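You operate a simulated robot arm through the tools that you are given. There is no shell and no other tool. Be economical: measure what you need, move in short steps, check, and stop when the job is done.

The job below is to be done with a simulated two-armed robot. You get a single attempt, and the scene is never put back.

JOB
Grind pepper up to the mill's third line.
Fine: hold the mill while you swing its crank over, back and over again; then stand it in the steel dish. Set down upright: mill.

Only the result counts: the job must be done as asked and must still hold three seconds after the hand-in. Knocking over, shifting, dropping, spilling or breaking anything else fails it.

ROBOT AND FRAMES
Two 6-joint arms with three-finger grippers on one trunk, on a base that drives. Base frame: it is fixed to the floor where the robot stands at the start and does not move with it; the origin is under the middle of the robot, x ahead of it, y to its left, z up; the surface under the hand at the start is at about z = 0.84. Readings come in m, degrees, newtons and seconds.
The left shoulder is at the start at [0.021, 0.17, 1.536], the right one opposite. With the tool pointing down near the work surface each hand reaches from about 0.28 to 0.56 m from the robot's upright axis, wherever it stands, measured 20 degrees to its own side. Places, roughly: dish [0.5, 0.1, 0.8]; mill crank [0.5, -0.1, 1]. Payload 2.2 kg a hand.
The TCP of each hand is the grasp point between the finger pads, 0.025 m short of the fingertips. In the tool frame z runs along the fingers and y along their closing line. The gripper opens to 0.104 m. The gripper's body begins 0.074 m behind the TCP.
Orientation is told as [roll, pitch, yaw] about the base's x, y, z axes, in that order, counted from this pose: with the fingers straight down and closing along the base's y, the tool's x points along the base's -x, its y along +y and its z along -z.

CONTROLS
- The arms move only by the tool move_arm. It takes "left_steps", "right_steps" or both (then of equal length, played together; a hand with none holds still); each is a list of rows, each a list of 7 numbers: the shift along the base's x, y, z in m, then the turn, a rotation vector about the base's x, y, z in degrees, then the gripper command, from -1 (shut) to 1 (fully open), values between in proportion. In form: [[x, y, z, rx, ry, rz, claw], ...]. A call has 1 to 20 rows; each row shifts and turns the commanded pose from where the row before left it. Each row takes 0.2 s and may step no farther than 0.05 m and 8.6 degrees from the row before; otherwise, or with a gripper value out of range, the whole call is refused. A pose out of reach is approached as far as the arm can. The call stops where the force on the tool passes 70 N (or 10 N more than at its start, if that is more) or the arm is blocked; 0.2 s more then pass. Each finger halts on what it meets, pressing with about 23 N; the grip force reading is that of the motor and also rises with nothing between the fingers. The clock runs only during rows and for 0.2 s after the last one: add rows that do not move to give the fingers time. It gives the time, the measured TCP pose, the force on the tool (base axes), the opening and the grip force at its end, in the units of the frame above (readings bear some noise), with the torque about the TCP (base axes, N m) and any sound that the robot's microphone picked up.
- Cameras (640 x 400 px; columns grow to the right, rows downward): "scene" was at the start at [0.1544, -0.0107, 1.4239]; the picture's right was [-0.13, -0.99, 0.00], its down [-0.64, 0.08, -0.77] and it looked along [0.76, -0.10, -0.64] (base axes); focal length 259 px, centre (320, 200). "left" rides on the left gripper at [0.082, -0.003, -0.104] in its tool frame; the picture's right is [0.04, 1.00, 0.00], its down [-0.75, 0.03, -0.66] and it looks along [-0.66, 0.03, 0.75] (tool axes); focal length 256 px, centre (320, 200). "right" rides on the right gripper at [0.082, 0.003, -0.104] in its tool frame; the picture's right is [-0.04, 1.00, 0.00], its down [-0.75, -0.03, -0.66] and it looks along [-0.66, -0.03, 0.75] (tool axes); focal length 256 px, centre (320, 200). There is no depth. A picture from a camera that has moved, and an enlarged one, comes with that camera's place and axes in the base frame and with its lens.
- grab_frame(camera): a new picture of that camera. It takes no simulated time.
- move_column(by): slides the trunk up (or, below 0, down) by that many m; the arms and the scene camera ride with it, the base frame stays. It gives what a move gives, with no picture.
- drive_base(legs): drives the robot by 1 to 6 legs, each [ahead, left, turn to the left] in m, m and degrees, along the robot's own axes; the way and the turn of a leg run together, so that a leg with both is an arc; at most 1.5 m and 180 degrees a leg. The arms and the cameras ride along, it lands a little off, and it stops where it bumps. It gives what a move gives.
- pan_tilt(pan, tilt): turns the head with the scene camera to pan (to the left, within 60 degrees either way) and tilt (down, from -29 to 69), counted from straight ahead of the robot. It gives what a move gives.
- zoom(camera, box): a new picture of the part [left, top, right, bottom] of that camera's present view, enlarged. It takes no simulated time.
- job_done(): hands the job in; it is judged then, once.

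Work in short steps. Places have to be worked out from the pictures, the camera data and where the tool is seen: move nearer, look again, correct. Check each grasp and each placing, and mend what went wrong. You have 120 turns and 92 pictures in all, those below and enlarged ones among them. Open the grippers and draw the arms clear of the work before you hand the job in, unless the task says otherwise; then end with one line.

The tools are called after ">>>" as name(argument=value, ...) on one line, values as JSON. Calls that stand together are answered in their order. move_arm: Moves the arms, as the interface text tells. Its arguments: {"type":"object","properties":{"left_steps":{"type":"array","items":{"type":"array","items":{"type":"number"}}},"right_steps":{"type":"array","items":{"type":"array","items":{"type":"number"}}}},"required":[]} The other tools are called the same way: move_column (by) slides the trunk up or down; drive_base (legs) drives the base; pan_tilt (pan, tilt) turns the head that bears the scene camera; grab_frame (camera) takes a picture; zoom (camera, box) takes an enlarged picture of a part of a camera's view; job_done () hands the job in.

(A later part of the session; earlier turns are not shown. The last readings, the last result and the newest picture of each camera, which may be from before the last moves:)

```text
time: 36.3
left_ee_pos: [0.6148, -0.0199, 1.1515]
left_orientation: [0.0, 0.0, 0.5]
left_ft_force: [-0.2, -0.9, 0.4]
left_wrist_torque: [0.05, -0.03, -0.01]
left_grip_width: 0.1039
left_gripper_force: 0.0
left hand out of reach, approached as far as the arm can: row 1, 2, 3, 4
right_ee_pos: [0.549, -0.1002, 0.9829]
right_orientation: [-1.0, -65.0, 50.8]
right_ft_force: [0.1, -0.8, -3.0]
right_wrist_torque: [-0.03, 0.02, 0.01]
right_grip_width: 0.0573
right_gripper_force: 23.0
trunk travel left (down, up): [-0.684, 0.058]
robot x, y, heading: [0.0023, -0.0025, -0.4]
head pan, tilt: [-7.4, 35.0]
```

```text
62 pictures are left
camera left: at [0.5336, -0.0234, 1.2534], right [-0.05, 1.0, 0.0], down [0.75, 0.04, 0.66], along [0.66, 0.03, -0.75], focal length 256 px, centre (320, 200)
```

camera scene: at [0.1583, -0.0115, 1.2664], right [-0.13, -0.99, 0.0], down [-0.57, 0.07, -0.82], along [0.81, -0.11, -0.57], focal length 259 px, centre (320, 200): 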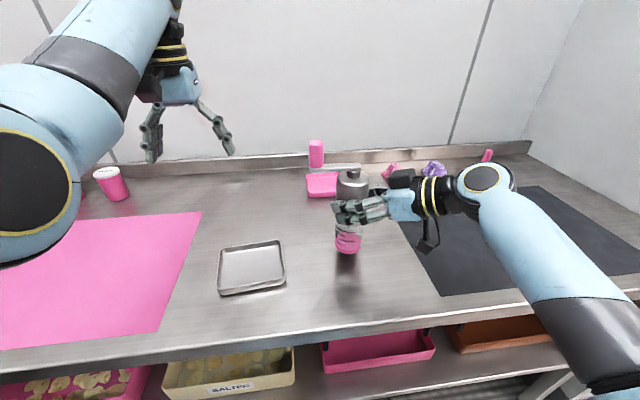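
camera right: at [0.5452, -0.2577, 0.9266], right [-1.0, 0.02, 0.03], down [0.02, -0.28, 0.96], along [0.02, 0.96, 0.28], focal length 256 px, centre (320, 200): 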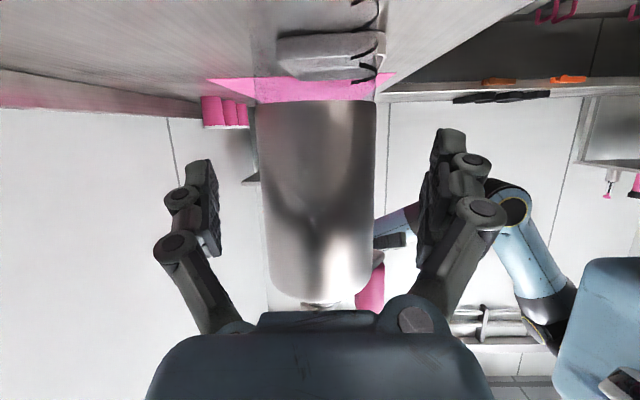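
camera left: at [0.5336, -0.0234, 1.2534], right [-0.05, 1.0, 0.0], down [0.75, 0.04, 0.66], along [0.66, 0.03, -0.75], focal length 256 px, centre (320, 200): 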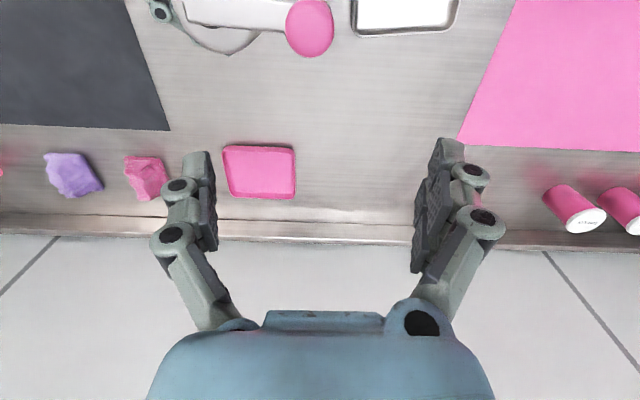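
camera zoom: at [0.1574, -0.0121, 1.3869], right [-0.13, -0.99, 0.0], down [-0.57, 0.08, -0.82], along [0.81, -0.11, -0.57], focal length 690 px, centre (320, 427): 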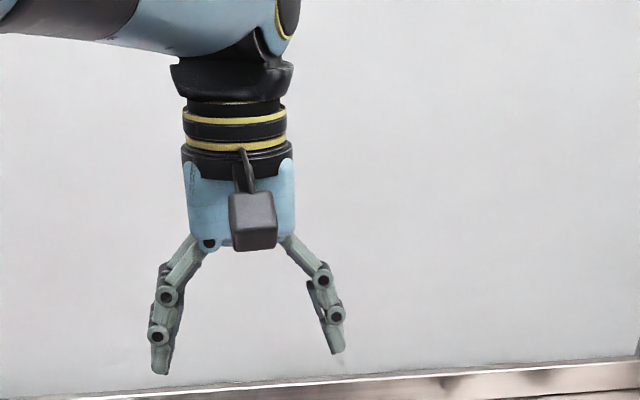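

The farther the left hand crosses to the right, the less it reaches. So I bring the mill to the left hand's side instead: left hand back to y≈0.2, then the mill, held in the air, to y≈0.03.

>>> move_arm(left_steps=[[0, 0.04, 0.02, 0, 0, 0, 1], [0, 0.04, 0.02, 0, 0, 0, 1], [0, 0.04, 0, 0, 0, 0, 1], [0, 0.04, 0, 0, 0, 0, 1], [0, 0.04, 0, 0, 0, 0, 1], [0, 0.03, 0, 0, 0, 0, 1]])

>>> move_arm(right_steps=[[0, 0.03, 0, 0, 0, 0, -1], [0, 0.03, 0, 0, 0, 0, -1], [0, 0.03, 0, 0, 0, 0, -1], [0, 0.03, 0, 0, 0, 0, -1], [0, 0.01, 0, 0, 0, 0, -1], [0, 0, 0, 0, 0, 0, -1]])

>>> grab_frame(camera="scene")

```text
time: 37.7
left_ee_pos: [0.673, 0.1901, 1.1823]
left_orientation: [-0.2, 0.1, 0.0]
left_ft_force: [0.2, -0.4, -0.4]
left_wrist_torque: [-0.03, 0.01, 0.0]
left_grip_width: 0.1041
left_gripper_force: 0.0
left hand out of reach, approached as far as the arm can: row 1, 2, 3, 4, 5, 6
right_ee_pos: [0.5478, -0.0975, 0.9834]
right_orientation: [-1.1, -65.0, 51.0]
right_ft_force: [0.4, -0.4, -2.5]
right_wrist_torque: [-0.02, 0.01, 0.02]
right_grip_width: 0.0572
right_gripper_force: 22.9
trunk travel left (down, up): [-0.684, 0.058]
robot x, y, heading: [-0.0023, 0.0017, 0.0]
head pan, tilt: [-7.4, 35.0]
```

```text
time: 39.3
left_ee_pos: [0.6727, 0.1892, 1.1834]
left_orientation: [0.0, 0.0, 0.2]
left_ft_force: [-0.5, -0.3, -0.5]
left_wrist_torque: [0.01, 0.01, 0.0]
left_grip_width: 0.1043
left_gripper_force: 0.1
right_ee_pos: [0.5443, -0.0175, 0.9564]
right_orientation: [-5.4, -61.2, 54.0]
right_ft_force: [-2.7, 2.4, 8.4]
right_wrist_torque: [0.48, 0.31, 0.08]
right_grip_width: 0.0578
right_gripper_force: 22.9
trunk travel left (down, up): [-0.684, 0.058]
robot x, y, heading: [-0.0018, -0.0005, -0.1]
head pan, tilt: [-7.4, 35.0]
stopped in row 6 (right hand): the arm was blocked; the commanded pose is now the measured one
```

```text
61 pictures are left
camera scene: at [0.1566, -0.0115, 1.3869], right [-0.13, -0.99, 0.0], down [-0.57, 0.08, -0.82], along [0.81, -0.11, -0.57], focal length 259 px, centre (320, 200)
```

scene: 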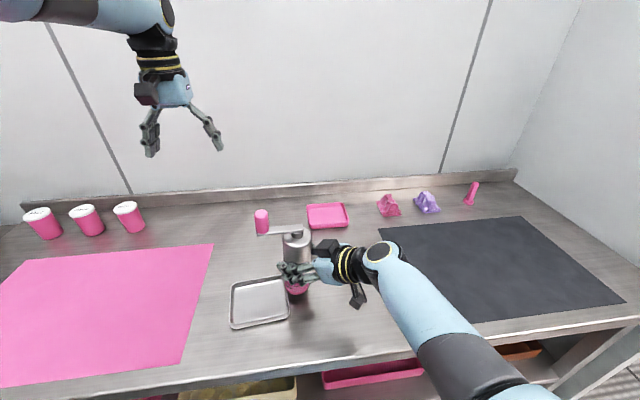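

The right wrist hit a limit at y≈-0.02 and the mill was pressed lightly on the table, tilted about 4 degrees. I lift it, restore the orientation, and take it back to y≈-0.09.

>>> move_arm(right_steps=[[0, -0.005, 0.02, 0, 0, 0, -1], [0, -0.03, 0.01, 0, 0, 0, -1], [0, -0.03, 0, 4.3, -0.6, 0.8, -1], [0, -0.01, 0, 0, 0, 0, -1], [0, 0, 0, 0, 0, 0, -1]])

>>> zoom(camera="scene", box=[200, 180, 440, 330])

```text
time: 40.5
left_ee_pos: [0.6734, 0.1895, 1.1819]
left_orientation: [-0.1, 0.0, 0.1]
left_ft_force: [-0.5, 0.3, -0.5]
left_wrist_torque: [0.0, 0.0, -0.01]
left_grip_width: 0.1042
left_gripper_force: 0.0
right_ee_pos: [0.5448, -0.0922, 0.9876]
right_orientation: [-0.6, -65.0, 50.5]
right_ft_force: [-0.5, -0.8, -3.9]
right_wrist_torque: [-0.04, 0.03, 0.01]
right_grip_width: 0.0572
right_gripper_force: 23.5
trunk travel left (down, up): [-0.684, 0.058]
robot x, y, heading: [0.0025, 0.0022, -0.3]
head pan, tilt: [-7.4, 35.0]
```

```text
2.67 times, centred on (320, 255) of scene
camera zoom: at [0.1579, -0.0117, 1.3868], right [-0.13, -0.99, 0.0], down [-0.57, 0.08, -0.82], along [0.81, -0.11, -0.57], focal length 690 px, centre (320, 53)
```

zoom: 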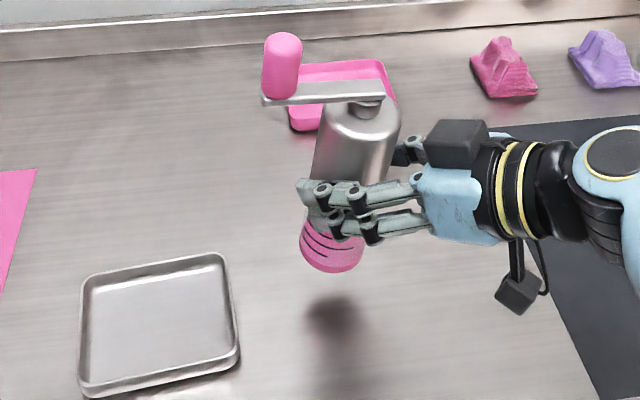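

The crank now stands out to +y as intended, but the mill slipped a few degrees in the grip, its top leaning towards the hand. I raise the trunk to the top for better reach. Then I correct the lean by turning the hand 7 degrees and lower the mill toward the table to set it down and regrasp it.

>>> move_column(by=0.055)

>>> move_arm(right_steps=[[0, 0, -0.02, -5.45, 4.4, 0, -1], [0, 0, -0.02, 0, 0, 0, -1], [0, 0, -0.02, 0, 0, 0, -1], [0, 0, -0.01, 0, 0, 0, -1], [0, 0, 0, 0, 0, 0, -1]])

>>> zoom(camera="scene", box=[200, 180, 440, 330])

>>> grab_frame(camera="right")

```text
time: 41.5
left_ee_pos: [0.6743, 0.1903, 1.2365]
left_orientation: [-0.1, 0.0, 0.1]
left_ft_force: [0.3, -0.5, 0.6]
left_wrist_torque: [0.01, 0.0, -0.02]
left_grip_width: 0.104
left_gripper_force: 0.0
right_ee_pos: [0.5443, -0.0909, 1.0403]
right_orientation: [-0.6, -64.9, 50.5]
right_ft_force: [-1.3, -0.5, -4.0]
right_wrist_torque: [-0.03, 0.02, 0.0]
right_grip_width: 0.0574
right_gripper_force: 22.8
trunk travel left (down, up): [-0.739, 0.003]
robot x, y, heading: [0.0003, -0.0004, -0.4]
head pan, tilt: [-7.4, 35.0]
```

```text
time: 42.7
left_ee_pos: [0.6741, 0.1898, 1.2381]
left_orientation: [-0.2, -0.1, 0.1]
left_ft_force: [-0.1, 0.0, 0.2]
left_wrist_torque: [-0.01, 0.02, 0.04]
left_grip_width: 0.1041
left_gripper_force: 0.0
right_ee_pos: [0.5461, -0.0918, 0.9709]
right_orientation: [-0.8, -58.0, 50.7]
right_ft_force: [-0.3, 0.0, -3.9]
right_wrist_torque: [0.0, 0.03, -0.03]
right_grip_width: 0.057
right_gripper_force: 23.2
trunk travel left (down, up): [-0.739, 0.003]
robot x, y, heading: [0.0037, -0.0012, 0.1]
head pan, tilt: [-7.4, 35.0]
```

```text
2.67 times, centred on (320, 255) of scene
camera zoom: at [0.1576, -0.0116, 1.442], right [-0.13, -0.99, 0.0], down [-0.57, 0.08, -0.82], along [0.81, -0.11, -0.57], focal length 690 px, centre (320, 53)
```

zoom: 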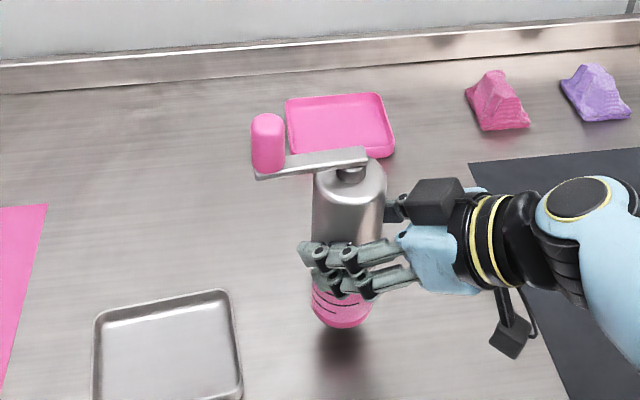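

```text
58 pictures are left
camera right: at [0.4591, -0.1903, 0.959], right [-0.75, 0.66, 0.03], down [-0.08, -0.13, 0.99], along [0.65, 0.74, 0.16], focal length 256 px, centre (320, 200)
```

right: 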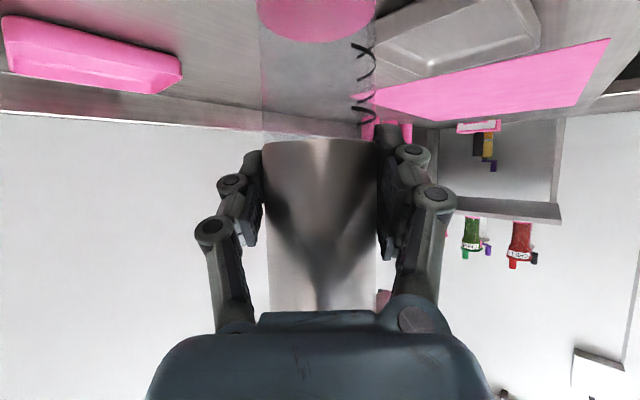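

Upright again as far as I can see. I lower gently in small steps until the load goes onto the table.

>>> move_arm(right_steps=[[0, 0, -0.005, 0, 0, 0, -1], [0, 0, -0.004, 0, 0, 0, -1], [0, 0, -0.003, 0, 0, 0, -1], [0, 0, 0, 0, 0, 0, -1]])

```text
time: 43.7
left_ee_pos: [0.6729, 0.189, 1.2369]
left_orientation: [-0.1, 0.0, 0.2]
left_ft_force: [0.2, -0.2, 0.3]
left_wrist_torque: [-0.01, 0.02, 0.02]
left_grip_width: 0.1041
left_gripper_force: 0.1
right_ee_pos: [0.5437, -0.0913, 0.9587]
right_orientation: [-0.8, -58.0, 50.7]
right_ft_force: [-0.7, 0.0, -3.6]
right_wrist_torque: [-0.04, -0.01, -0.02]
right_grip_width: 0.057
right_gripper_force: 23.2
trunk travel left (down, up): [-0.739, 0.003]
robot x, y, heading: [-0.0002, 0.0002, 0.2]
head pan, tilt: [-7.4, 35.0]
```

Still hanging at z 0.959, so I lower a few more millimetres.

>>> move_arm(right_steps=[[0, 0, -0.003, 0, 0, 0, -1], [0, 0, -0.002, 0, 0, 0, -1], [0, 0, 0, 0, 0, 0, -1]])

```text
time: 44.5
left_ee_pos: [0.6749, 0.1889, 1.237]
left_orientation: [-0.1, 0.0, 0.0]
left_ft_force: [-0.5, -0.1, -0.1]
left_wrist_torque: [0.05, 0.04, 0.05]
left_grip_width: 0.1042
left_gripper_force: 0.0
right_ee_pos: [0.5444, -0.0921, 0.9538]
right_orientation: [-0.8, -57.8, 50.6]
right_ft_force: [0.3, -0.5, -3.3]
right_wrist_torque: [0.0, 0.03, -0.02]
right_grip_width: 0.0574
right_gripper_force: 22.4
trunk travel left (down, up): [-0.739, 0.003]
robot x, y, heading: [-0.0011, -0.0036, -0.2]
head pan, tilt: [-7.4, 35.0]
```

>>> move_arm(right_steps=[[0, 0, -0.002, 0, 0, 0, -1], [0, 0, -0.002, 0, 0, 0, -1], [0, 0, -0.001, 0, 0, 0, -1], [0, 0, 0, 0, 0, 0, -1]])

>>> zoom(camera="scene", box=[260, 220, 400, 320])

```text
time: 45.5
left_ee_pos: [0.6739, 0.188, 1.2391]
left_orientation: [0.0, 0.0, 0.1]
left_ft_force: [-0.1, -0.9, 0.4]
left_wrist_torque: [0.01, -0.01, 0.01]
left_grip_width: 0.1041
left_gripper_force: 0.2
right_ee_pos: [0.5443, -0.0909, 0.9502]
right_orientation: [-0.8, -57.9, 50.6]
right_ft_force: [-0.3, -0.4, -3.1]
right_wrist_torque: [-0.03, -0.01, -0.02]
right_grip_width: 0.0569
right_gripper_force: 23.0
trunk travel left (down, up): [-0.739, 0.003]
robot x, y, heading: [0.0002, -0.0014, -0.2]
head pan, tilt: [-7.4, 35.0]
```

```text
4.00 times, centred on (330, 270) of scene
camera zoom: at [0.1576, -0.0115, 1.442], right [-0.13, -0.99, 0.0], down [-0.57, 0.08, -0.82], along [0.81, -0.11, -0.57], focal length 1035 px, centre (280, -80)
```

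zoom: 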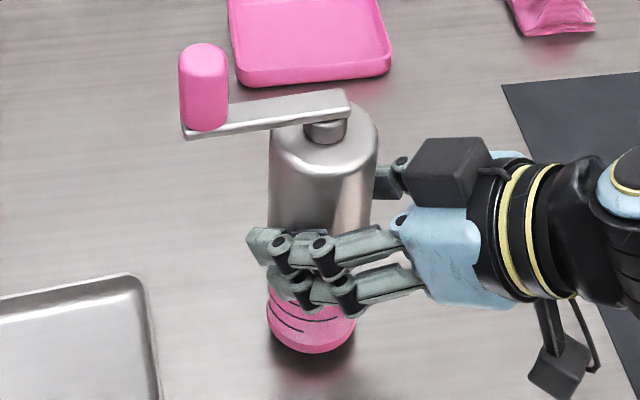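

A small gap shadow still shows under the mill, so it slid up in the grip when it was pressed earlier. I lower further in small steps.

>>> move_arm(right_steps=[[0, 0, -0.003, 0, 0, 0, -1], [0, 0, -0.003, 0, 0, 0, -1], [0, 0, -0.002, 0, 0, 0, -1], [0, 0, 0, 0, 0, 0, -1]])

>>> zoom(camera="scene", box=[260, 220, 400, 320])

```text
time: 46.5
left_ee_pos: [0.6733, 0.1894, 1.2369]
left_orientation: [-0.1, 0.1, 0.1]
left_ft_force: [-0.2, 0.3, -0.1]
left_wrist_torque: [0.02, -0.03, 0.04]
left_grip_width: 0.1039
left_gripper_force: 0.2
right_ee_pos: [0.5447, -0.0923, 0.941]
right_orientation: [-0.8, -57.8, 50.8]
right_ft_force: [0.2, -0.6, -3.8]
right_wrist_torque: [-0.05, 0.01, -0.01]
right_grip_width: 0.0572
right_gripper_force: 23.2
trunk travel left (down, up): [-0.739, 0.003]
robot x, y, heading: [0.0029, -0.0034, 0.1]
head pan, tilt: [-7.4, 35.0]
```

```text
4.00 times, centred on (330, 270) of scene
camera zoom: at [0.1577, -0.0115, 1.442], right [-0.13, -0.99, 0.0], down [-0.57, 0.08, -0.82], along [0.81, -0.11, -0.57], focal length 1035 px, centre (280, -80)
```

zoom: 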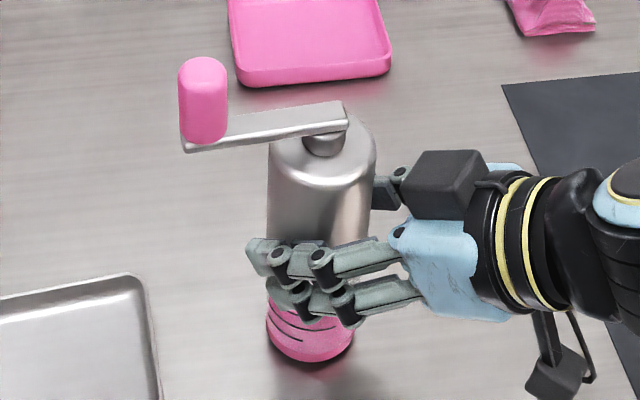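

The bottom appears about 1 cm above the table. I keep lowering.

>>> move_arm(right_steps=[[0, 0, -0.003, 0, 0, 0, -1], [0, 0, -0.003, 0, 0, 0, -1], [0, 0, 0, 0, 0, 0, -1]])

>>> grab_frame(camera="left")

```text
time: 47.3
left_ee_pos: [0.6723, 0.1889, 1.2384]
left_orientation: [-0.1, -0.2, 0.1]
left_ft_force: [-0.3, -0.5, 0.4]
left_wrist_torque: [-0.02, 0.0, 0.02]
left_grip_width: 0.104
left_gripper_force: 0.1
right_ee_pos: [0.5453, -0.0924, 0.9376]
right_orientation: [-1.0, -58.0, 50.9]
right_ft_force: [-2.0, -0.8, 11.1]
right_wrist_torque: [-0.37, 0.29, -0.01]
right_grip_width: 0.0572
right_gripper_force: 22.6
trunk travel left (down, up): [-0.739, 0.003]
robot x, y, heading: [0.003, 0.0021, 0.0]
head pan, tilt: [-7.4, 35.0]
```

```text
55 pictures are left
camera left: at [0.5906, 0.1872, 1.3418], right [-0.04, 1.0, 0.0], down [0.75, 0.03, 0.66], along [0.66, 0.03, -0.75], focal length 256 px, centre (320, 200)
```

left: 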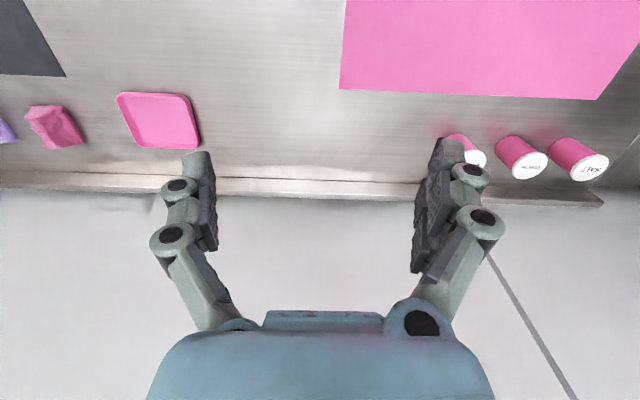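

Contact at z 0.938: the mill is standing. I open the right gripper a little to let it settle upright, and check.

>>> move_arm(right_steps=[[0, 0, 0.002, 0, 0, 0, 0.35], [0, 0, 0, 0, 0, 0, 0.5], [0, 0, 0, 0, 0, 0, 0.5], [0, 0, 0, 0, 0, 0, 0.5]])

>>> zoom(camera="scene", box=[260, 220, 400, 320])

>>> grab_frame(camera="right")

```text
time: 48.3
left_ee_pos: [0.6731, 0.1889, 1.2378]
left_orientation: [-0.1, 0.0, 0.0]
left_ft_force: [0.4, -0.9, 0.9]
left_wrist_torque: [0.01, -0.02, 0.03]
left_grip_width: 0.1041
left_gripper_force: 0.0
right_ee_pos: [0.5436, -0.0899, 0.9371]
right_orientation: [-0.8, -57.8, 50.6]
right_ft_force: [0.5, -0.5, -0.3]
right_wrist_torque: [-0.06, -0.01, 0.01]
right_grip_width: 0.078
right_gripper_force: 0.1
trunk travel left (down, up): [-0.739, 0.003]
robot x, y, heading: [-0.0014, 0.0033, -0.2]
head pan, tilt: [-7.4, 35.0]
```

```text
4.00 times, centred on (330, 270) of scene
camera zoom: at [0.1572, -0.0115, 1.442], right [-0.13, -0.99, 0.0], down [-0.57, 0.08, -0.82], along [0.81, -0.11, -0.57], focal length 1035 px, centre (280, -80)
```

zoom: 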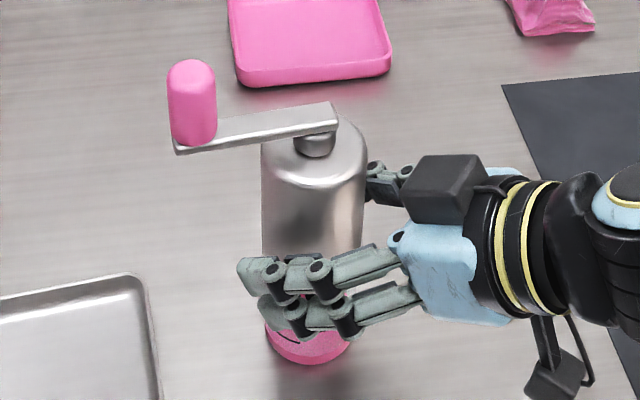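

```text
53 pictures are left
camera right: at [0.4583, -0.1895, 0.9252], right [-0.75, 0.66, 0.03], down [-0.08, -0.13, 0.99], along [0.65, 0.74, 0.16], focal length 256 px, centre (320, 200)
```

right: 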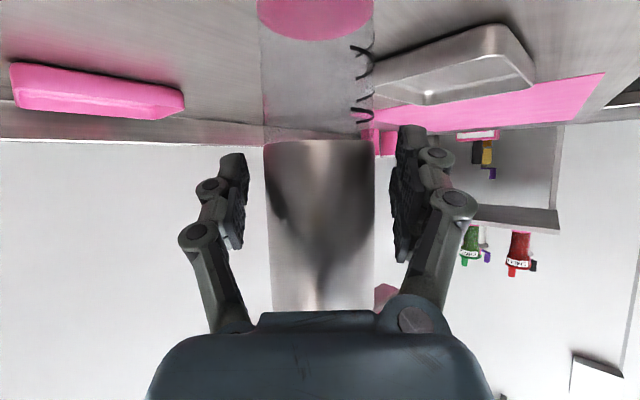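

The mill stands upright with its axis near (0.54, -0.085) and the knob near (0.54, -0.018). Before regripping I test whether the left hand can now reach above the knob with the trunk up.

>>> move_arm(left_steps=[[-0.02, -0.02, -0.03, 0, 0, 0, 1], [-0.02, -0.03, -0.03, 0, 0, 0, 1], [-0.02, -0.03, -0.02, 0, 0, 0, 1], [-0.02, -0.03, -0.02, 0, 0, 0, 1], [-0.02, -0.04, 0, 0, 0, 0, 1], [-0.02, -0.04, 0, 0, 0, 0, 1], [-0.013, -0.017, 0, 0, 0, 0, 1], [0, 0, 0, 0, 0, 0, 1]])

>>> grab_frame(camera="left")

>>> grab_frame(camera="scene")

```text
time: 50.1
left_ee_pos: [0.5949, -0.0116, 1.1233]
left_orientation: [0.3, -0.2, 1.0]
left_ft_force: [0.6, -0.2, -0.3]
left_wrist_torque: [-0.01, 0.02, -0.01]
left_grip_width: 0.104
left_gripper_force: 0.0
left hand out of reach, approached as far as the arm can: row 1, 2, 3, 4, 5, 6, 7
right_ee_pos: [0.5446, -0.0908, 0.9377]
right_orientation: [-0.8, -57.9, 50.6]
right_ft_force: [-0.2, -0.5, 0.1]
right_wrist_torque: [0.02, 0.0, 0.0]
right_grip_width: 0.0781
right_gripper_force: 0.1
trunk travel left (down, up): [-0.739, 0.003]
robot x, y, heading: [-0.001, -0.0033, 0.1]
head pan, tilt: [-7.4, 35.0]
```

```text
52 pictures are left
camera left: at [0.5124, -0.0168, 1.2273], right [-0.06, 1.0, 0.01], down [0.75, 0.04, 0.66], along [0.66, 0.04, -0.75], focal length 256 px, centre (320, 200)
```

left: 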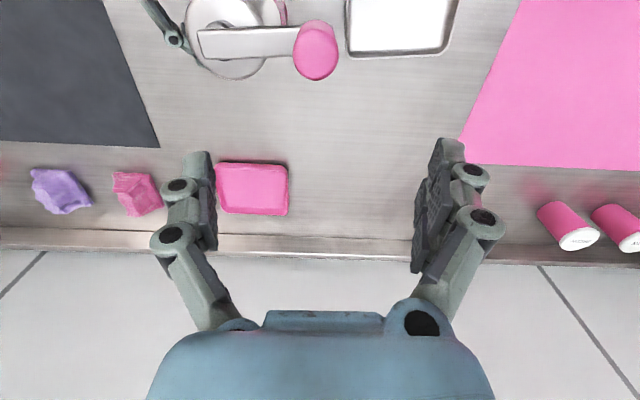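

```text
51 pictures are left
camera scene: at [0.1571, -0.012, 1.442], right [-0.13, -0.99, 0.0], down [-0.57, 0.08, -0.82], along [0.81, -0.11, -0.57], focal length 259 px, centre (320, 200)
```

scene: 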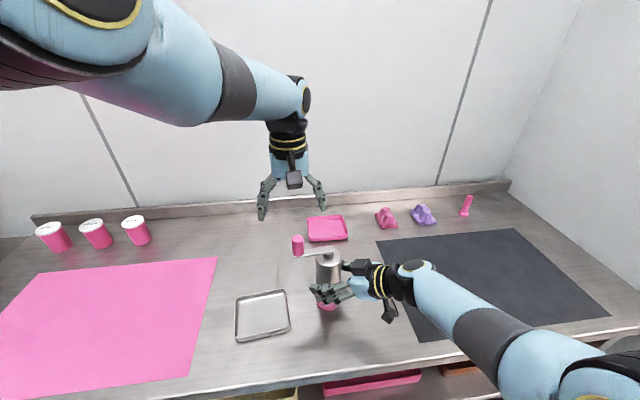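

The inner limit at this height is x≈0.595. Lower down there should be more room, so I drop to knob height behind the knob and try coming in along -x, stopping short of the knob.

>>> move_arm(left_steps=[[0, -0.004, -0.025, -0.3, 0, -1, 1], [0, -0.002, -0.025, 0, 0, 0, 1], [0, 0, 0, 0, 0, 0, 1], [-0.01, 0, 0, 0, 0, 0, 1], [-0.01, 0, 0, 0, 0, 0, 1], [0, 0, 0, 0, 0, 0, 1]])

>>> grab_frame(camera="left")

```text
time: 51.7
left_ee_pos: [0.5847, 0.0548, 1.0753]
left_orientation: [2.9, -1.3, 2.8]
left_ft_force: [0.4, 0.0, -0.2]
left_wrist_torque: [-0.02, -0.02, -0.03]
left_grip_width: 0.104
left_gripper_force: 0.0
left hand out of reach, approached as far as the arm can: row 1, 2, 5
right_ee_pos: [0.544, -0.0899, 0.9381]
right_orientation: [-1.0, -57.8, 50.7]
right_ft_force: [0.9, 0.1, -0.4]
right_wrist_torque: [-0.01, -0.02, -0.04]
right_grip_width: 0.0778
right_gripper_force: 0.0
trunk travel left (down, up): [-0.739, 0.003]
robot x, y, heading: [0.002, 0.0019, -0.2]
head pan, tilt: [-7.4, 35.0]
stopped in row 6 (left hand): the arm was blocked; the commanded pose is now the measured one
```

```text
50 pictures are left
camera left: at [0.5023, 0.0434, 1.1776], right [-0.09, 0.99, 0.05], down [0.74, 0.03, 0.67], along [0.67, 0.1, -0.74], focal length 256 px, centre (320, 200)
```

left: 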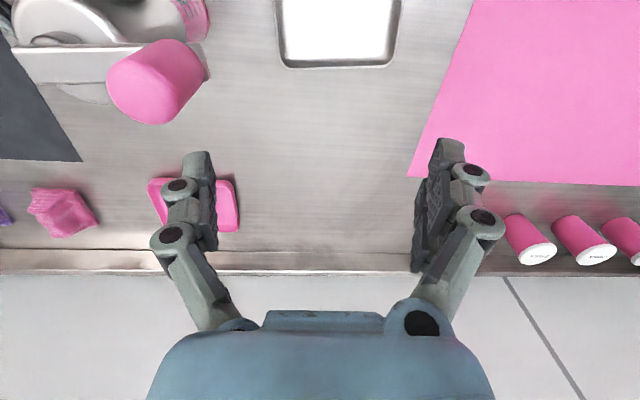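

The left arm slid sideways and was blocked without touching anything. I take it back toward its known-good start posture, relative to the shoulder, and watch where it gets free again.

>>> move_arm(left_steps=[[0, 0.04, 0.025, -2.9, 1.3, -2.8, 1], [0, 0.04, 0.025, 0, 0, 0, 1], [0, 0.04, 0.025, 0, 0, 0, 1], [0.01, 0.03, 0.025, 0, 0, 0, 1], [0, 0, 0, 0, 0, 0, 1]])

>>> move_arm(left_steps=[[0, 0, -0.03, 0, 0, 0, 1], [0, 0, -0.03, 0, 0, 0, 1], [0, 0, -0.03, 0, 0, 0, 1], [-0.02, 0, 0, 0, 0, 0, 1], [-0.02, 0, 0, 0, 0, 0, 1], [-0.02, 0, 0, 0, 0, 0, 1], [-0.02, 0, 0, 0, 0, 0, 1]])

>>> grab_frame(camera="scene")

```text
time: 52.9
left_ee_pos: [0.5942, 0.1984, 1.1753]
left_orientation: [-0.2, 0.2, -0.5]
left_ft_force: [0.0, -0.7, -0.8]
left_wrist_torque: [0.0, -0.01, 0.0]
left_grip_width: 0.1038
left_gripper_force: 0.0
right_ee_pos: [0.5431, -0.0922, 0.9373]
right_orientation: [-0.8, -57.9, 50.6]
right_ft_force: [-0.1, 0.4, -0.3]
right_wrist_torque: [0.01, -0.02, -0.04]
right_grip_width: 0.078
right_gripper_force: 0.1
trunk travel left (down, up): [-0.739, 0.003]
robot x, y, heading: [-0.0003, -0.004, -0.2]
head pan, tilt: [-7.4, 35.0]
```

```text
time: 54.5
left_ee_pos: [0.5147, 0.1996, 1.0861]
left_orientation: [-0.3, 0.1, -0.3]
left_ft_force: [-0.3, -0.4, -0.3]
left_wrist_torque: [0.01, -0.04, -0.01]
left_grip_width: 0.1039
left_gripper_force: 0.0
right_ee_pos: [0.5438, -0.0912, 0.9377]
right_orientation: [-0.9, -57.9, 50.8]
right_ft_force: [-0.8, -0.6, -0.1]
right_wrist_torque: [-0.01, -0.02, -0.02]
right_grip_width: 0.0778
right_gripper_force: 0.0
trunk travel left (down, up): [-0.739, 0.003]
robot x, y, heading: [-0.002, 0.0018, -0.3]
head pan, tilt: [-7.4, 35.0]
```

```text
49 pictures are left
camera scene: at [0.1562, -0.0116, 1.4422], right [-0.13, -0.99, 0.0], down [-0.57, 0.08, -0.82], along [0.81, -0.11, -0.57], focal length 259 px, centre (320, 200)
```

scene: 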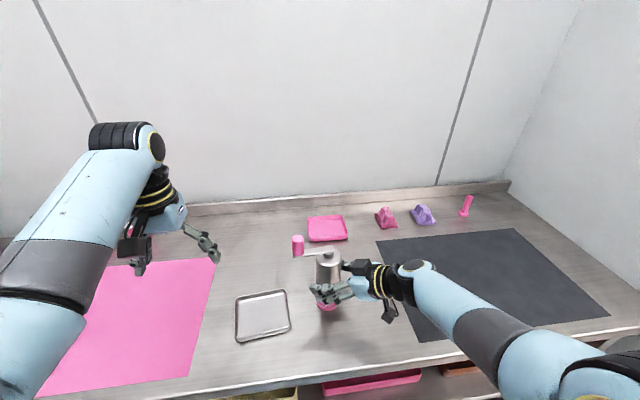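

The left arm is free again in its proper posture at (0.515, 0.20, 1.086). I probe how far it can go toward the right at this height, staying short of the knob.

>>> move_arm(left_steps=[[0, -0.02, 0, 0, 0, 0, 1], [0, -0.02, 0, 0, 0, 0, 1], [0, -0.02, 0, 0, 0, 0, 1], [0, -0.02, 0, 0, 0, 0, 1], [0, -0.02, 0, 0, 0, 0, 1], [0, 0, 0, 0, 0, 0, 1]])

>>> grab_frame(camera="scene")

```text
time: 56.1
left_ee_pos: [0.5189, 0.1507, 1.0776]
left_orientation: [3.8, 0.0, 1.7]
left_ft_force: [-0.6, 0.1, -0.1]
left_wrist_torque: [-0.02, -0.04, 0.02]
left_grip_width: 0.1041
left_gripper_force: 0.1
right_ee_pos: [0.5455, -0.0914, 0.936]
right_orientation: [-0.8, -57.8, 50.7]
right_ft_force: [0.0, 0.4, -0.3]
right_wrist_torque: [0.0, 0.02, -0.01]
right_grip_width: 0.0783
right_gripper_force: 0.1
trunk travel left (down, up): [-0.739, 0.003]
robot x, y, heading: [0.002, 0.0008, -0.1]
head pan, tilt: [-7.4, 35.0]
stopped in row 6 (left hand): the arm was blocked; the commanded pose is now the measured one
```

```text
48 pictures are left
camera scene: at [0.1573, -0.0114, 1.442], right [-0.13, -0.99, 0.0], down [-0.57, 0.08, -0.82], along [0.81, -0.11, -0.57], focal length 259 px, centre (320, 200)
```

scene: 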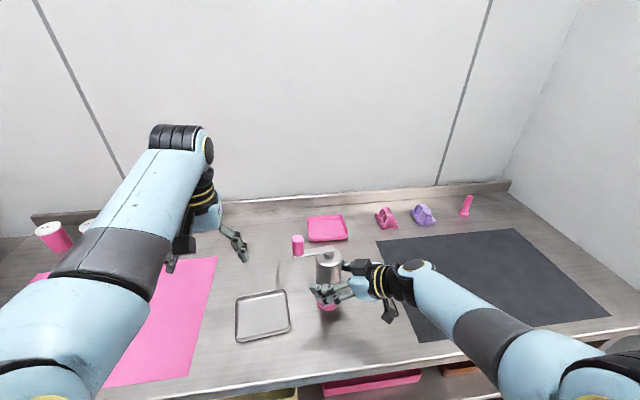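

The limit is the folded elbow coming in towards the body. Both arms cross best when stretched forward with the hands tilted towards each other: wrists ahead of their own shoulders, mill near y≈0, x≈0.58, trunk lower. I withdraw the open right hand from the standing mill and move the left back to its own side.

>>> move_arm(left_steps=[[0, 0.03, 0.02, -3.8, 0, -1.7, 1], [0, 0.03, 0.02, 0, 0, 0, 1], [0.02, 0, 0.02, 0, 0, 0, 1], [0.02, 0, 0, 0, 0, 0, 1], [0.02, 0, 0, 0, 0, 0, 1], [0.01, 0, 0, 0, 0, 0, 1], [0, 0, 0, 0, 0, 0, 1]], right_steps=[[0, 0, 0, 0, 0, 0, 1], [0, 0, 0, 0, 0, 0, 1], [-0.025, -0.031, 0, 0, 0, 0, 1], [-0.025, -0.031, 0, 0, 0, 0, 1], [-0.025, -0.031, 0, 0, 0, 0, 1], [0, -0.04, 0.02, 0, 0, 0, 1], [0, -0.04, 0.03, 0, 0, 0, 1]])

>>> grab_frame(camera="scene")

```text
time: 57.7
left_ee_pos: [0.5865, 0.2072, 1.1375]
left_orientation: [-0.1, 0.0, 0.0]
left_ft_force: [-0.4, -0.5, -0.3]
left_wrist_torque: [0.0, -0.02, -0.01]
left_grip_width: 0.1039
left_gripper_force: 0.1
right_ee_pos: [0.4672, -0.2658, 0.9899]
right_orientation: [-0.8, -58.0, 50.6]
right_ft_force: [0.6, -0.1, 0.5]
right_wrist_torque: [0.04, -0.04, 0.03]
right_grip_width: 0.1043
right_gripper_force: 0.1
trunk travel left (down, up): [-0.739, 0.003]
robot x, y, heading: [-0.0011, -0.0034, 0.0]
head pan, tilt: [-7.4, 35.0]
```

```text
47 pictures are left
camera scene: at [0.1566, -0.0125, 1.4421], right [-0.13, -0.99, 0.0], down [-0.57, 0.08, -0.82], along [0.81, -0.11, -0.57], focal length 259 px, centre (320, 200)
```

scene: 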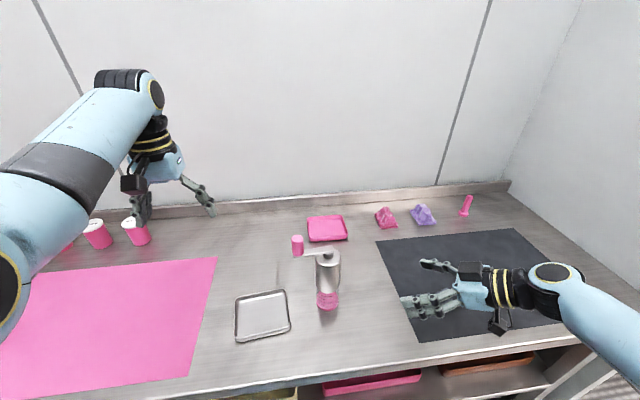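

The mill stands alone. I raise the right hand while yawing it to point straight left again, and turn the left hand to its mirrored sideways tilt.

>>> move_arm(right_steps=[[0, -0.02, 0.03, 0, 0, 7.9, 1], [0, -0.02, 0.03, 0, 0, 7.9, 1], [0.02, 0, 0.03, 0, 0, 7.9, 1], [0.02, 0, 0.03, 0, 0, 7.9, 1], [0.02, 0, 0, 0, 0, 7.8, 1], [0, 0, 0, 0, 0, 0, 1], [0, 0, 0, 0, 0, 0, 1], [0, 0, 0, 0, 0, 0, 1], [0, 0, 0, 0, 0, 0, 1], [0, 0, 0, 0, 0, 0, 1], [0, 0, 0, 0, 0, 0, 1], [0, 0, 0, 0, 0, 0, 1], [0, 0, 0, 0, 0, 0, 1], [0, 0, 0, 0, 0, 0, 1], [0, 0, 0, 0, 0, 0, 1], [0, 0, 0, 0, 0, 0, 1], [0, 0, 0, 0, 0, 0, 1], [0, 0, 0, 0, 0, 0, 1], [0, 0, 0, 0, 0, 0, 1]], left_steps=[[0, 0, 0, 0, 0, -8.2, 1], [0, 0, 0, 0, 0, -8.2, 1], [0, 0, 0, 0, 0, -8.2, 1], [0, 0, 0, 0, 0, -8.2, 1], [0, 0, 0, 0, 0, -8.2, 1], [0, 0, 0, 0, 0, -8.2, 1], [0, 0, 0, 0, 0, -8.2, 1], [0, 0, 0, 0, 0, -8.2, 1], [0, 0, 0, 0, 0, -8.2, 1], [0, 0, 0, 0, 0, -8.2, 1], [0, 0, 0, 0, 0, -8, 1], [0, 0, 0, -8.5, 0, 0, 1], [0, 0, 0, -8.5, 0, 0, 1], [0, 0, 0, -8.5, 0, 0, 1], [0, 0, 0, -8.5, 0, 0, 1], [0, 0, 0, -8.5, 0, 0, 1], [0, 0, 0, -8.5, 0, 0, 1], [0, 0, 0, -8.5, 0, 0, 1], [0, 0, 0, 0, 0, 0, 1]])

>>> move_column(by=-0.14)

```text
time: 61.7
left_ee_pos: [0.5878, 0.2084, 1.1373]
left_orientation: [-0.2, -59.4, -90.2]
left_ft_force: [0.4, -0.7, -0.6]
left_wrist_torque: [0.0, -0.04, -0.02]
left_grip_width: 0.1037
left_gripper_force: 0.0
right_ee_pos: [0.5269, -0.3043, 1.1092]
right_orientation: [-0.8, -57.9, 90.0]
right_ft_force: [0.5, 0.6, 0.3]
right_wrist_torque: [0.02, 0.01, 0.02]
right_grip_width: 0.1039
right_gripper_force: 0.2
trunk travel left (down, up): [-0.739, 0.003]
robot x, y, heading: [-0.0007, -0.0018, -0.1]
head pan, tilt: [-7.4, 35.0]
```

```text
time: 63.4
left_ee_pos: [0.5879, 0.2084, 0.9973]
left_orientation: [-0.1, -59.4, -90.0]
left_ft_force: [-0.1, -0.6, 0.4]
left_wrist_torque: [0.01, 0.01, -0.01]
left_grip_width: 0.1042
left_gripper_force: 0.0
right_ee_pos: [0.5291, -0.3038, 0.968]
right_orientation: [-0.8, -57.9, 90.0]
right_ft_force: [-0.2, -0.1, 0.6]
right_wrist_torque: [0.0, 0.03, 0.04]
right_grip_width: 0.1039
right_gripper_force: 0.0
trunk travel left (down, up): [-0.599, 0.143]
robot x, y, heading: [-0.0024, -0.0023, -0.1]
head pan, tilt: [-7.4, 35.0]
```

Both postures hold. Trunk down another 0.05, with the right hand raised first.

>>> move_arm(right_steps=[[0, 0, 0.03, 0, 0, 0, 1], [0, 0, 0.02, 0, 0, 0, 1]], left_steps=[[0, 0, 0.03, 0, 0, 0, 1], [0, 0, 0.03, 0, 0, 0, 1]])

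>>> move_column(by=-0.05)

>>> grab_frame(camera="right")

>>> zoom(camera="scene", box=[200, 130, 440, 280])

```text
time: 64.0
left_ee_pos: [0.5856, 0.2088, 1.0555]
left_orientation: [-0.3, -59.4, -89.8]
left_ft_force: [0.5, 0.0, 0.5]
left_wrist_torque: [0.0, -0.02, 0.0]
left_grip_width: 0.1043
left_gripper_force: 0.0
right_ee_pos: [0.5299, -0.3034, 1.0175]
right_orientation: [-0.7, -58.0, 90.0]
right_ft_force: [0.3, -0.3, -0.2]
right_wrist_torque: [0.02, 0.0, 0.02]
right_grip_width: 0.1041
right_gripper_force: 0.1
trunk travel left (down, up): [-0.599, 0.143]
robot x, y, heading: [0.0016, -0.0008, -0.2]
head pan, tilt: [-7.4, 35.0]
```

```text
time: 64.9
left_ee_pos: [0.588, 0.2081, 1.0075]
left_orientation: [-0.3, -59.4, -90.0]
left_ft_force: [-0.6, 0.5, -0.5]
left_wrist_torque: [0.0, 0.0, -0.01]
left_grip_width: 0.1042
left_gripper_force: 0.0
right_ee_pos: [0.5296, -0.3055, 0.9668]
right_orientation: [-0.8, -57.9, 90.0]
right_ft_force: [-0.5, 1.0, 0.7]
right_wrist_torque: [0.01, 0.0, 0.04]
right_grip_width: 0.1041
right_gripper_force: 0.1
trunk travel left (down, up): [-0.549, 0.193]
robot x, y, heading: [0.0001, -0.0039, -0.1]
head pan, tilt: [-7.4, 35.0]
```

```text
46 pictures are left
camera right: at [0.5254, -0.4355, 0.9554], right [-1.0, 0.03, 0.03], down [0.02, -0.16, 0.99], along [0.04, 0.99, 0.16], focal length 256 px, centre (320, 200)
```

right: 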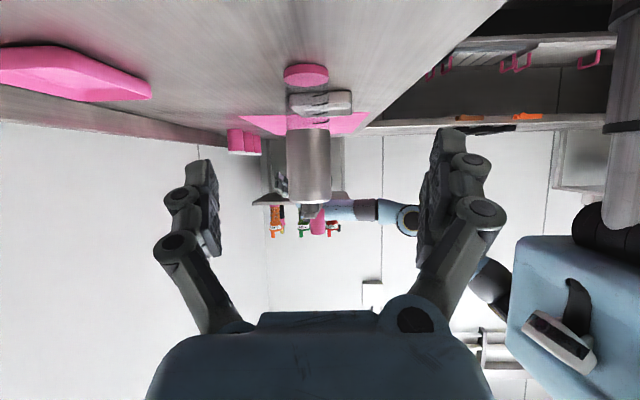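

```text
2.67 times, centred on (320, 205) of scene
camera zoom: at [0.1579, -0.0116, 1.2514], right [-0.13, -0.99, 0.0], down [-0.57, 0.08, -0.82], along [0.81, -0.11, -0.57], focal length 690 px, centre (320, 187)
```

zoom: 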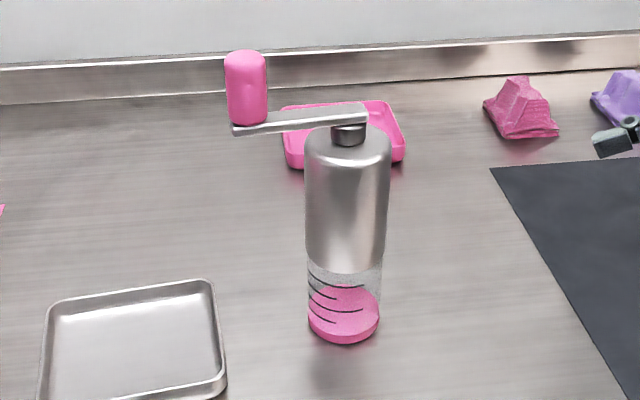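

The mill axis is at about (0.548, -0.084). I move the right hand in around the silver body.

>>> move_arm(right_steps=[[0.018, 0.02, -0.003, 0, 0, 0, 1], [0, 0.04, 0, 0, 0, 0, 1], [0, 0.04, 0, 0, 0, 0, 1], [0, 0.04, 0, 0, 0, 0, 1], [0, 0.04, 0, 0, 0, 0, 1], [0, 0.04, 0, 0, 0, 0, 1], [0, 0, 0, 0, 0, 0, 1]])

>>> grab_frame(camera="right")

```text
time: 66.5
left_ee_pos: [0.5883, 0.208, 1.0064]
left_orientation: [-0.2, -59.3, -90.0]
left_ft_force: [-1.2, -0.4, -0.3]
left_wrist_torque: [0.02, -0.02, -0.01]
left_grip_width: 0.104
left_gripper_force: 0.1
right_ee_pos: [0.5475, -0.0851, 0.964]
right_orientation: [-0.8, -57.9, 90.0]
right_ft_force: [-0.2, 0.4, 0.1]
right_wrist_torque: [0.01, -0.01, 0.0]
right_grip_width: 0.1036
right_gripper_force: 0.0
trunk travel left (down, up): [-0.549, 0.193]
robot x, y, heading: [-0.0005, -0.0007, -0.0]
head pan, tilt: [-7.4, 35.0]
```

```text
44 pictures are left
camera right: at [0.5436, -0.2166, 0.9516], right [-1.0, 0.03, 0.03], down [0.02, -0.16, 0.99], along [0.04, 0.99, 0.16], focal length 256 px, centre (320, 200)
```

right: 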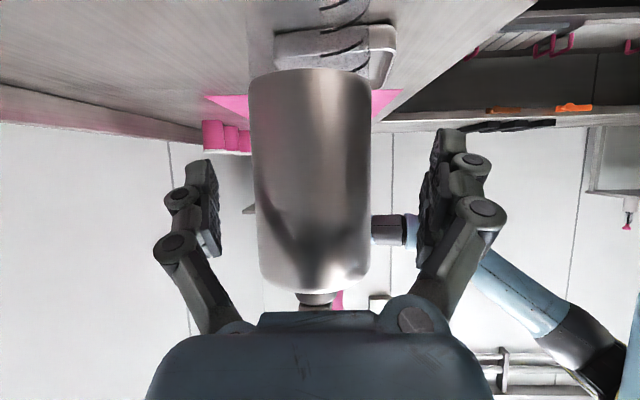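

The mill sits about 4 mm to the +x side of centre. I correct that and close.

>>> move_arm(right_steps=[[0.004, 0, 0, 0, 0, 0, 1], [0, 0, 0, 0, 0, 0, -1], [0, 0, 0, 0, 0, 0, -1], [0, 0, 0, 0, 0, 0, -1], [0, 0, 0, 0, 0, 0, -1], [0, 0, 0, 0, 0, 0, -1]])

>>> move_arm(right_steps=[[0, 0, 0.02, 0, 0, 0, -1], [0.01, 0.02, 0.01, 0, 0, 0, -1], [0.01, 0.02, 0, 0, 0, 0, -1], [0, 0.02, 0, 0, 0, 0, -1], [0, 0.015, 0, 0, 0, 0, -1], [0, 0, 0, 0, 0, 0, -1]])

>>> zoom(camera="scene", box=[200, 130, 440, 280])

```text
time: 67.9
left_ee_pos: [0.588, 0.2082, 1.0067]
left_orientation: [-0.2, -59.4, -90.0]
left_ft_force: [0.3, -0.2, -1.1]
left_wrist_torque: [-0.02, 0.02, -0.05]
left_grip_width: 0.1041
left_gripper_force: 0.0
right_ee_pos: [0.5505, -0.0849, 0.964]
right_orientation: [-0.9, -57.9, 90.0]
right_ft_force: [-0.9, 0.2, 1.4]
right_wrist_torque: [0.1, 0.25, 0.0]
right_grip_width: 0.0575
right_gripper_force: 23.2
trunk travel left (down, up): [-0.549, 0.193]
robot x, y, heading: [0.0011, 0.0027, 0.2]
head pan, tilt: [-7.4, 35.0]
```

```text
time: 69.3
left_ee_pos: [0.5876, 0.2084, 1.007]
left_orientation: [-0.2, -59.4, -90.0]
left_ft_force: [0.0, 0.6, -0.3]
left_wrist_torque: [0.02, 0.0, 0.01]
left_grip_width: 0.1042
left_gripper_force: 0.0
right_ee_pos: [0.571, -0.0101, 0.9915]
right_orientation: [-0.7, -57.9, 90.1]
right_ft_force: [-0.5, -0.6, -3.3]
right_wrist_torque: [-0.03, -0.02, 0.02]
right_grip_width: 0.0577
right_gripper_force: 22.5
trunk travel left (down, up): [-0.549, 0.193]
robot x, y, heading: [-0.0009, 0.0013, -0.1]
head pan, tilt: [-7.4, 35.0]
```

```text
2.67 times, centred on (320, 205) of scene
camera zoom: at [0.1584, -0.0117, 1.2512], right [-0.13, -0.99, 0.0], down [-0.57, 0.08, -0.82], along [0.81, -0.11, -0.57], focal length 690 px, centre (320, 187)
```

zoom: 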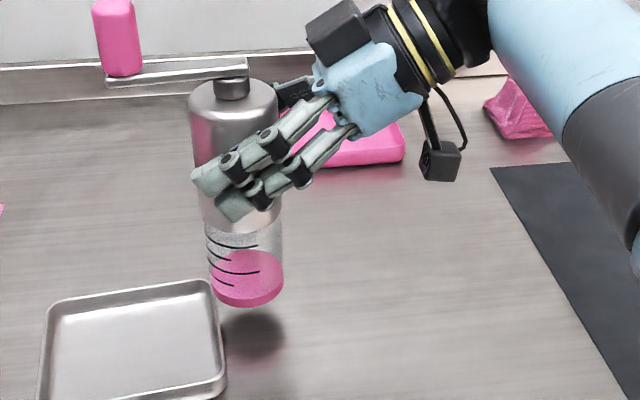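

The crossing works: the mill is at (0.571, -0.01), held about 0.027 up and upright, with the knob near (0.566, 0.057), z 1.062–1.105. I bring the left hand up to knob height and in towards it.

>>> move_arm(left_steps=[[0, 0, 0.03, 0, 0, 0, 1], [0, 0, 0.03, 0, 0, 0, 1], [-0.01, 0, 0.027, 0, 0, 0, 1], [-0.01, -0.03, 0, 0, 0, 0, 0.4], [0, -0.03, 0, 0, 0, 0, 0.4], [0, 0, 0, 0, 0, 0, 0.4]])

>>> grab_frame(camera="left")

>>> grab_frame(camera="scene")

```text
time: 70.7
left_ee_pos: [0.5686, 0.1489, 1.0933]
left_orientation: [-0.2, -59.4, -89.9]
left_ft_force: [-0.6, 0.6, 0.5]
left_wrist_torque: [-0.01, 0.02, -0.03]
left_grip_width: 0.0726
left_gripper_force: 0.0
right_ee_pos: [0.5719, -0.0092, 0.9925]
right_orientation: [-0.9, -57.9, 90.0]
right_ft_force: [-0.3, -0.7, -3.5]
right_wrist_torque: [0.01, -0.03, -0.02]
right_grip_width: 0.0577
right_gripper_force: 23.0
trunk travel left (down, up): [-0.549, 0.193]
robot x, y, heading: [-0.0022, 0.0022, -0.1]
head pan, tilt: [-7.4, 35.0]
```

```text
42 pictures are left
camera left: at [0.565, 0.2804, 1.0756], right [1.0, 0.02, -0.04], down [0.03, 0.18, 0.98], along [0.03, -0.98, 0.18], focal length 256 px, centre (320, 200)
```

left: 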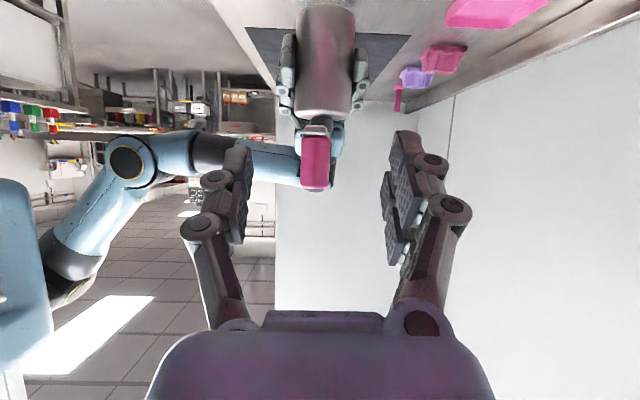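

```text
41 pictures are left
camera scene: at [0.1583, -0.011, 1.2513], right [-0.13, -0.99, 0.0], down [-0.57, 0.07, -0.82], along [0.81, -0.11, -0.57], focal length 259 px, centre (320, 200)
```

scene: 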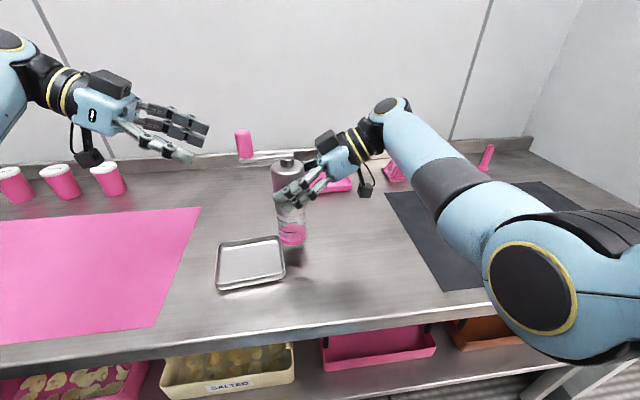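

Aligned: knob x≈0.566, and the fingers straddle that line. I advance 0.09 to the knob.

>>> move_arm(left_steps=[[-0.002, -0.025, 0, 0, 0, 0, 0.3], [0, -0.025, 0, 0, 0, 0, 0.3], [0, -0.025, 0, 0, 0, 0, 0.3], [0, -0.015, 0, 0, 0, 0, 0.3], [0, 0, 0, 0, 0, 0, 0.3]])

>>> grab_frame(camera="left")

>>> zoom(camera="scene", box=[160, 80, 400, 230])

```text
time: 71.9
left_ee_pos: [0.5671, 0.0604, 1.0937]
left_orientation: [-0.3, -59.2, -90.0]
left_ft_force: [-0.2, 0.1, -0.2]
left_wrist_torque: [0.01, 0.01, -0.01]
left_grip_width: 0.0677
left_gripper_force: 0.1
right_ee_pos: [0.5719, -0.0101, 0.9941]
right_orientation: [-0.8, -57.9, 90.0]
right_ft_force: [1.1, -0.2, -4.4]
right_wrist_torque: [-0.07, 0.01, 0.02]
right_grip_width: 0.0575
right_gripper_force: 22.7
trunk travel left (down, up): [-0.549, 0.193]
robot x, y, heading: [0.0037, -0.002, -0.2]
head pan, tilt: [-7.4, 35.0]
```

```text
40 pictures are left
camera left: at [0.5648, 0.1909, 1.0772], right [1.0, 0.02, -0.04], down [0.03, 0.18, 0.98], along [0.02, -0.98, 0.18], focal length 256 px, centre (320, 200)
```

left: 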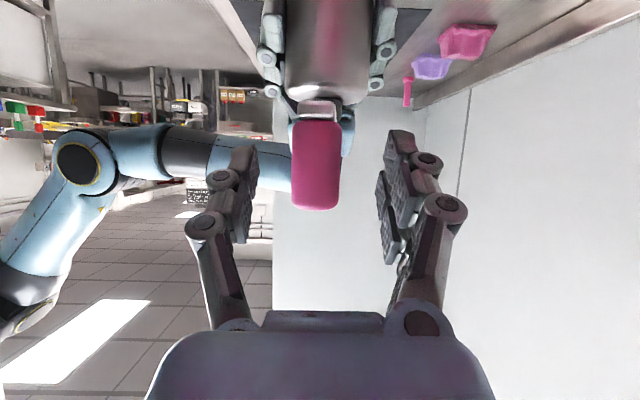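

```text
2.67 times, centred on (280, 155) of scene
camera zoom: at [0.1584, -0.0113, 1.2512], right [-0.13, -0.99, 0.0], down [-0.57, 0.07, -0.82], along [0.81, -0.11, -0.57], focal length 690 px, centre (427, 320)
```

zoom: 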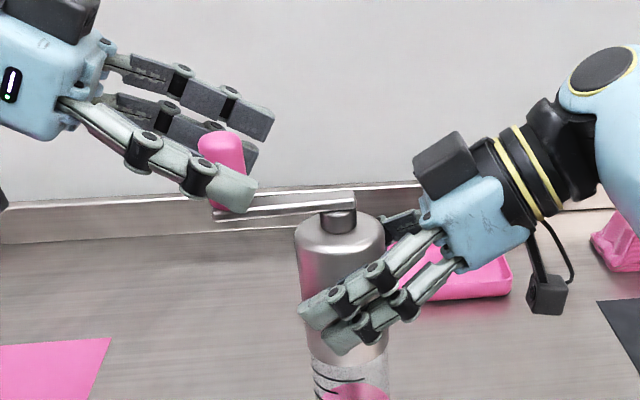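

The knob is between the finger pads. I close the left gripper on it.

>>> move_arm(left_steps=[[0, 0, 0, 0, 0, 0, -1], [0, 0, 0, 0, 0, 0, -1], [0, 0, 0, 0, 0, 0, -1], [0, 0, 0, 0, 0, 0, -1]])

>>> zoom(camera="scene", box=[200, 100, 360, 200])

```text
time: 72.9
left_ee_pos: [0.5672, 0.0584, 1.0944]
left_orientation: [-0.2, -59.4, -89.9]
left_ft_force: [-6.8, -0.8, 1.1]
left_wrist_torque: [0.02, -0.18, -0.08]
left_grip_width: 0.0213
left_gripper_force: 22.9
right_ee_pos: [0.5718, -0.01, 0.9926]
right_orientation: [-0.8, -58.0, 89.9]
right_ft_force: [7.1, 2.3, -4.4]
right_wrist_torque: [-0.16, 0.82, -0.39]
right_grip_width: 0.0577
right_gripper_force: 23.4
trunk travel left (down, up): [-0.549, 0.193]
robot x, y, heading: [0.0017, -0.0002, -0.3]
head pan, tilt: [-7.4, 35.0]
```

```text
4.00 times, centred on (280, 150) of scene
camera zoom: at [0.1584, -0.0115, 1.2512], right [-0.13, -0.99, 0.0], down [-0.57, 0.08, -0.82], along [0.81, -0.11, -0.57], focal length 1035 px, centre (480, 400)
```

zoom: 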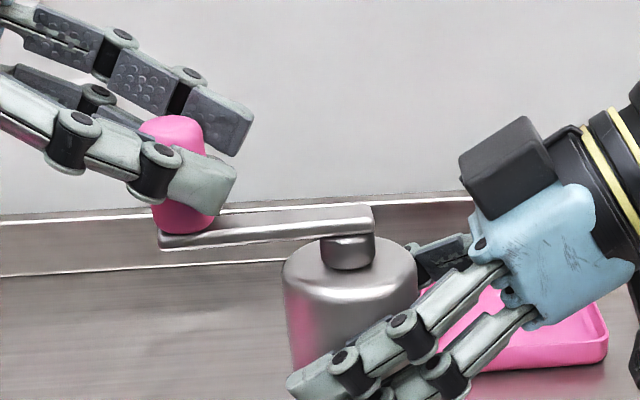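

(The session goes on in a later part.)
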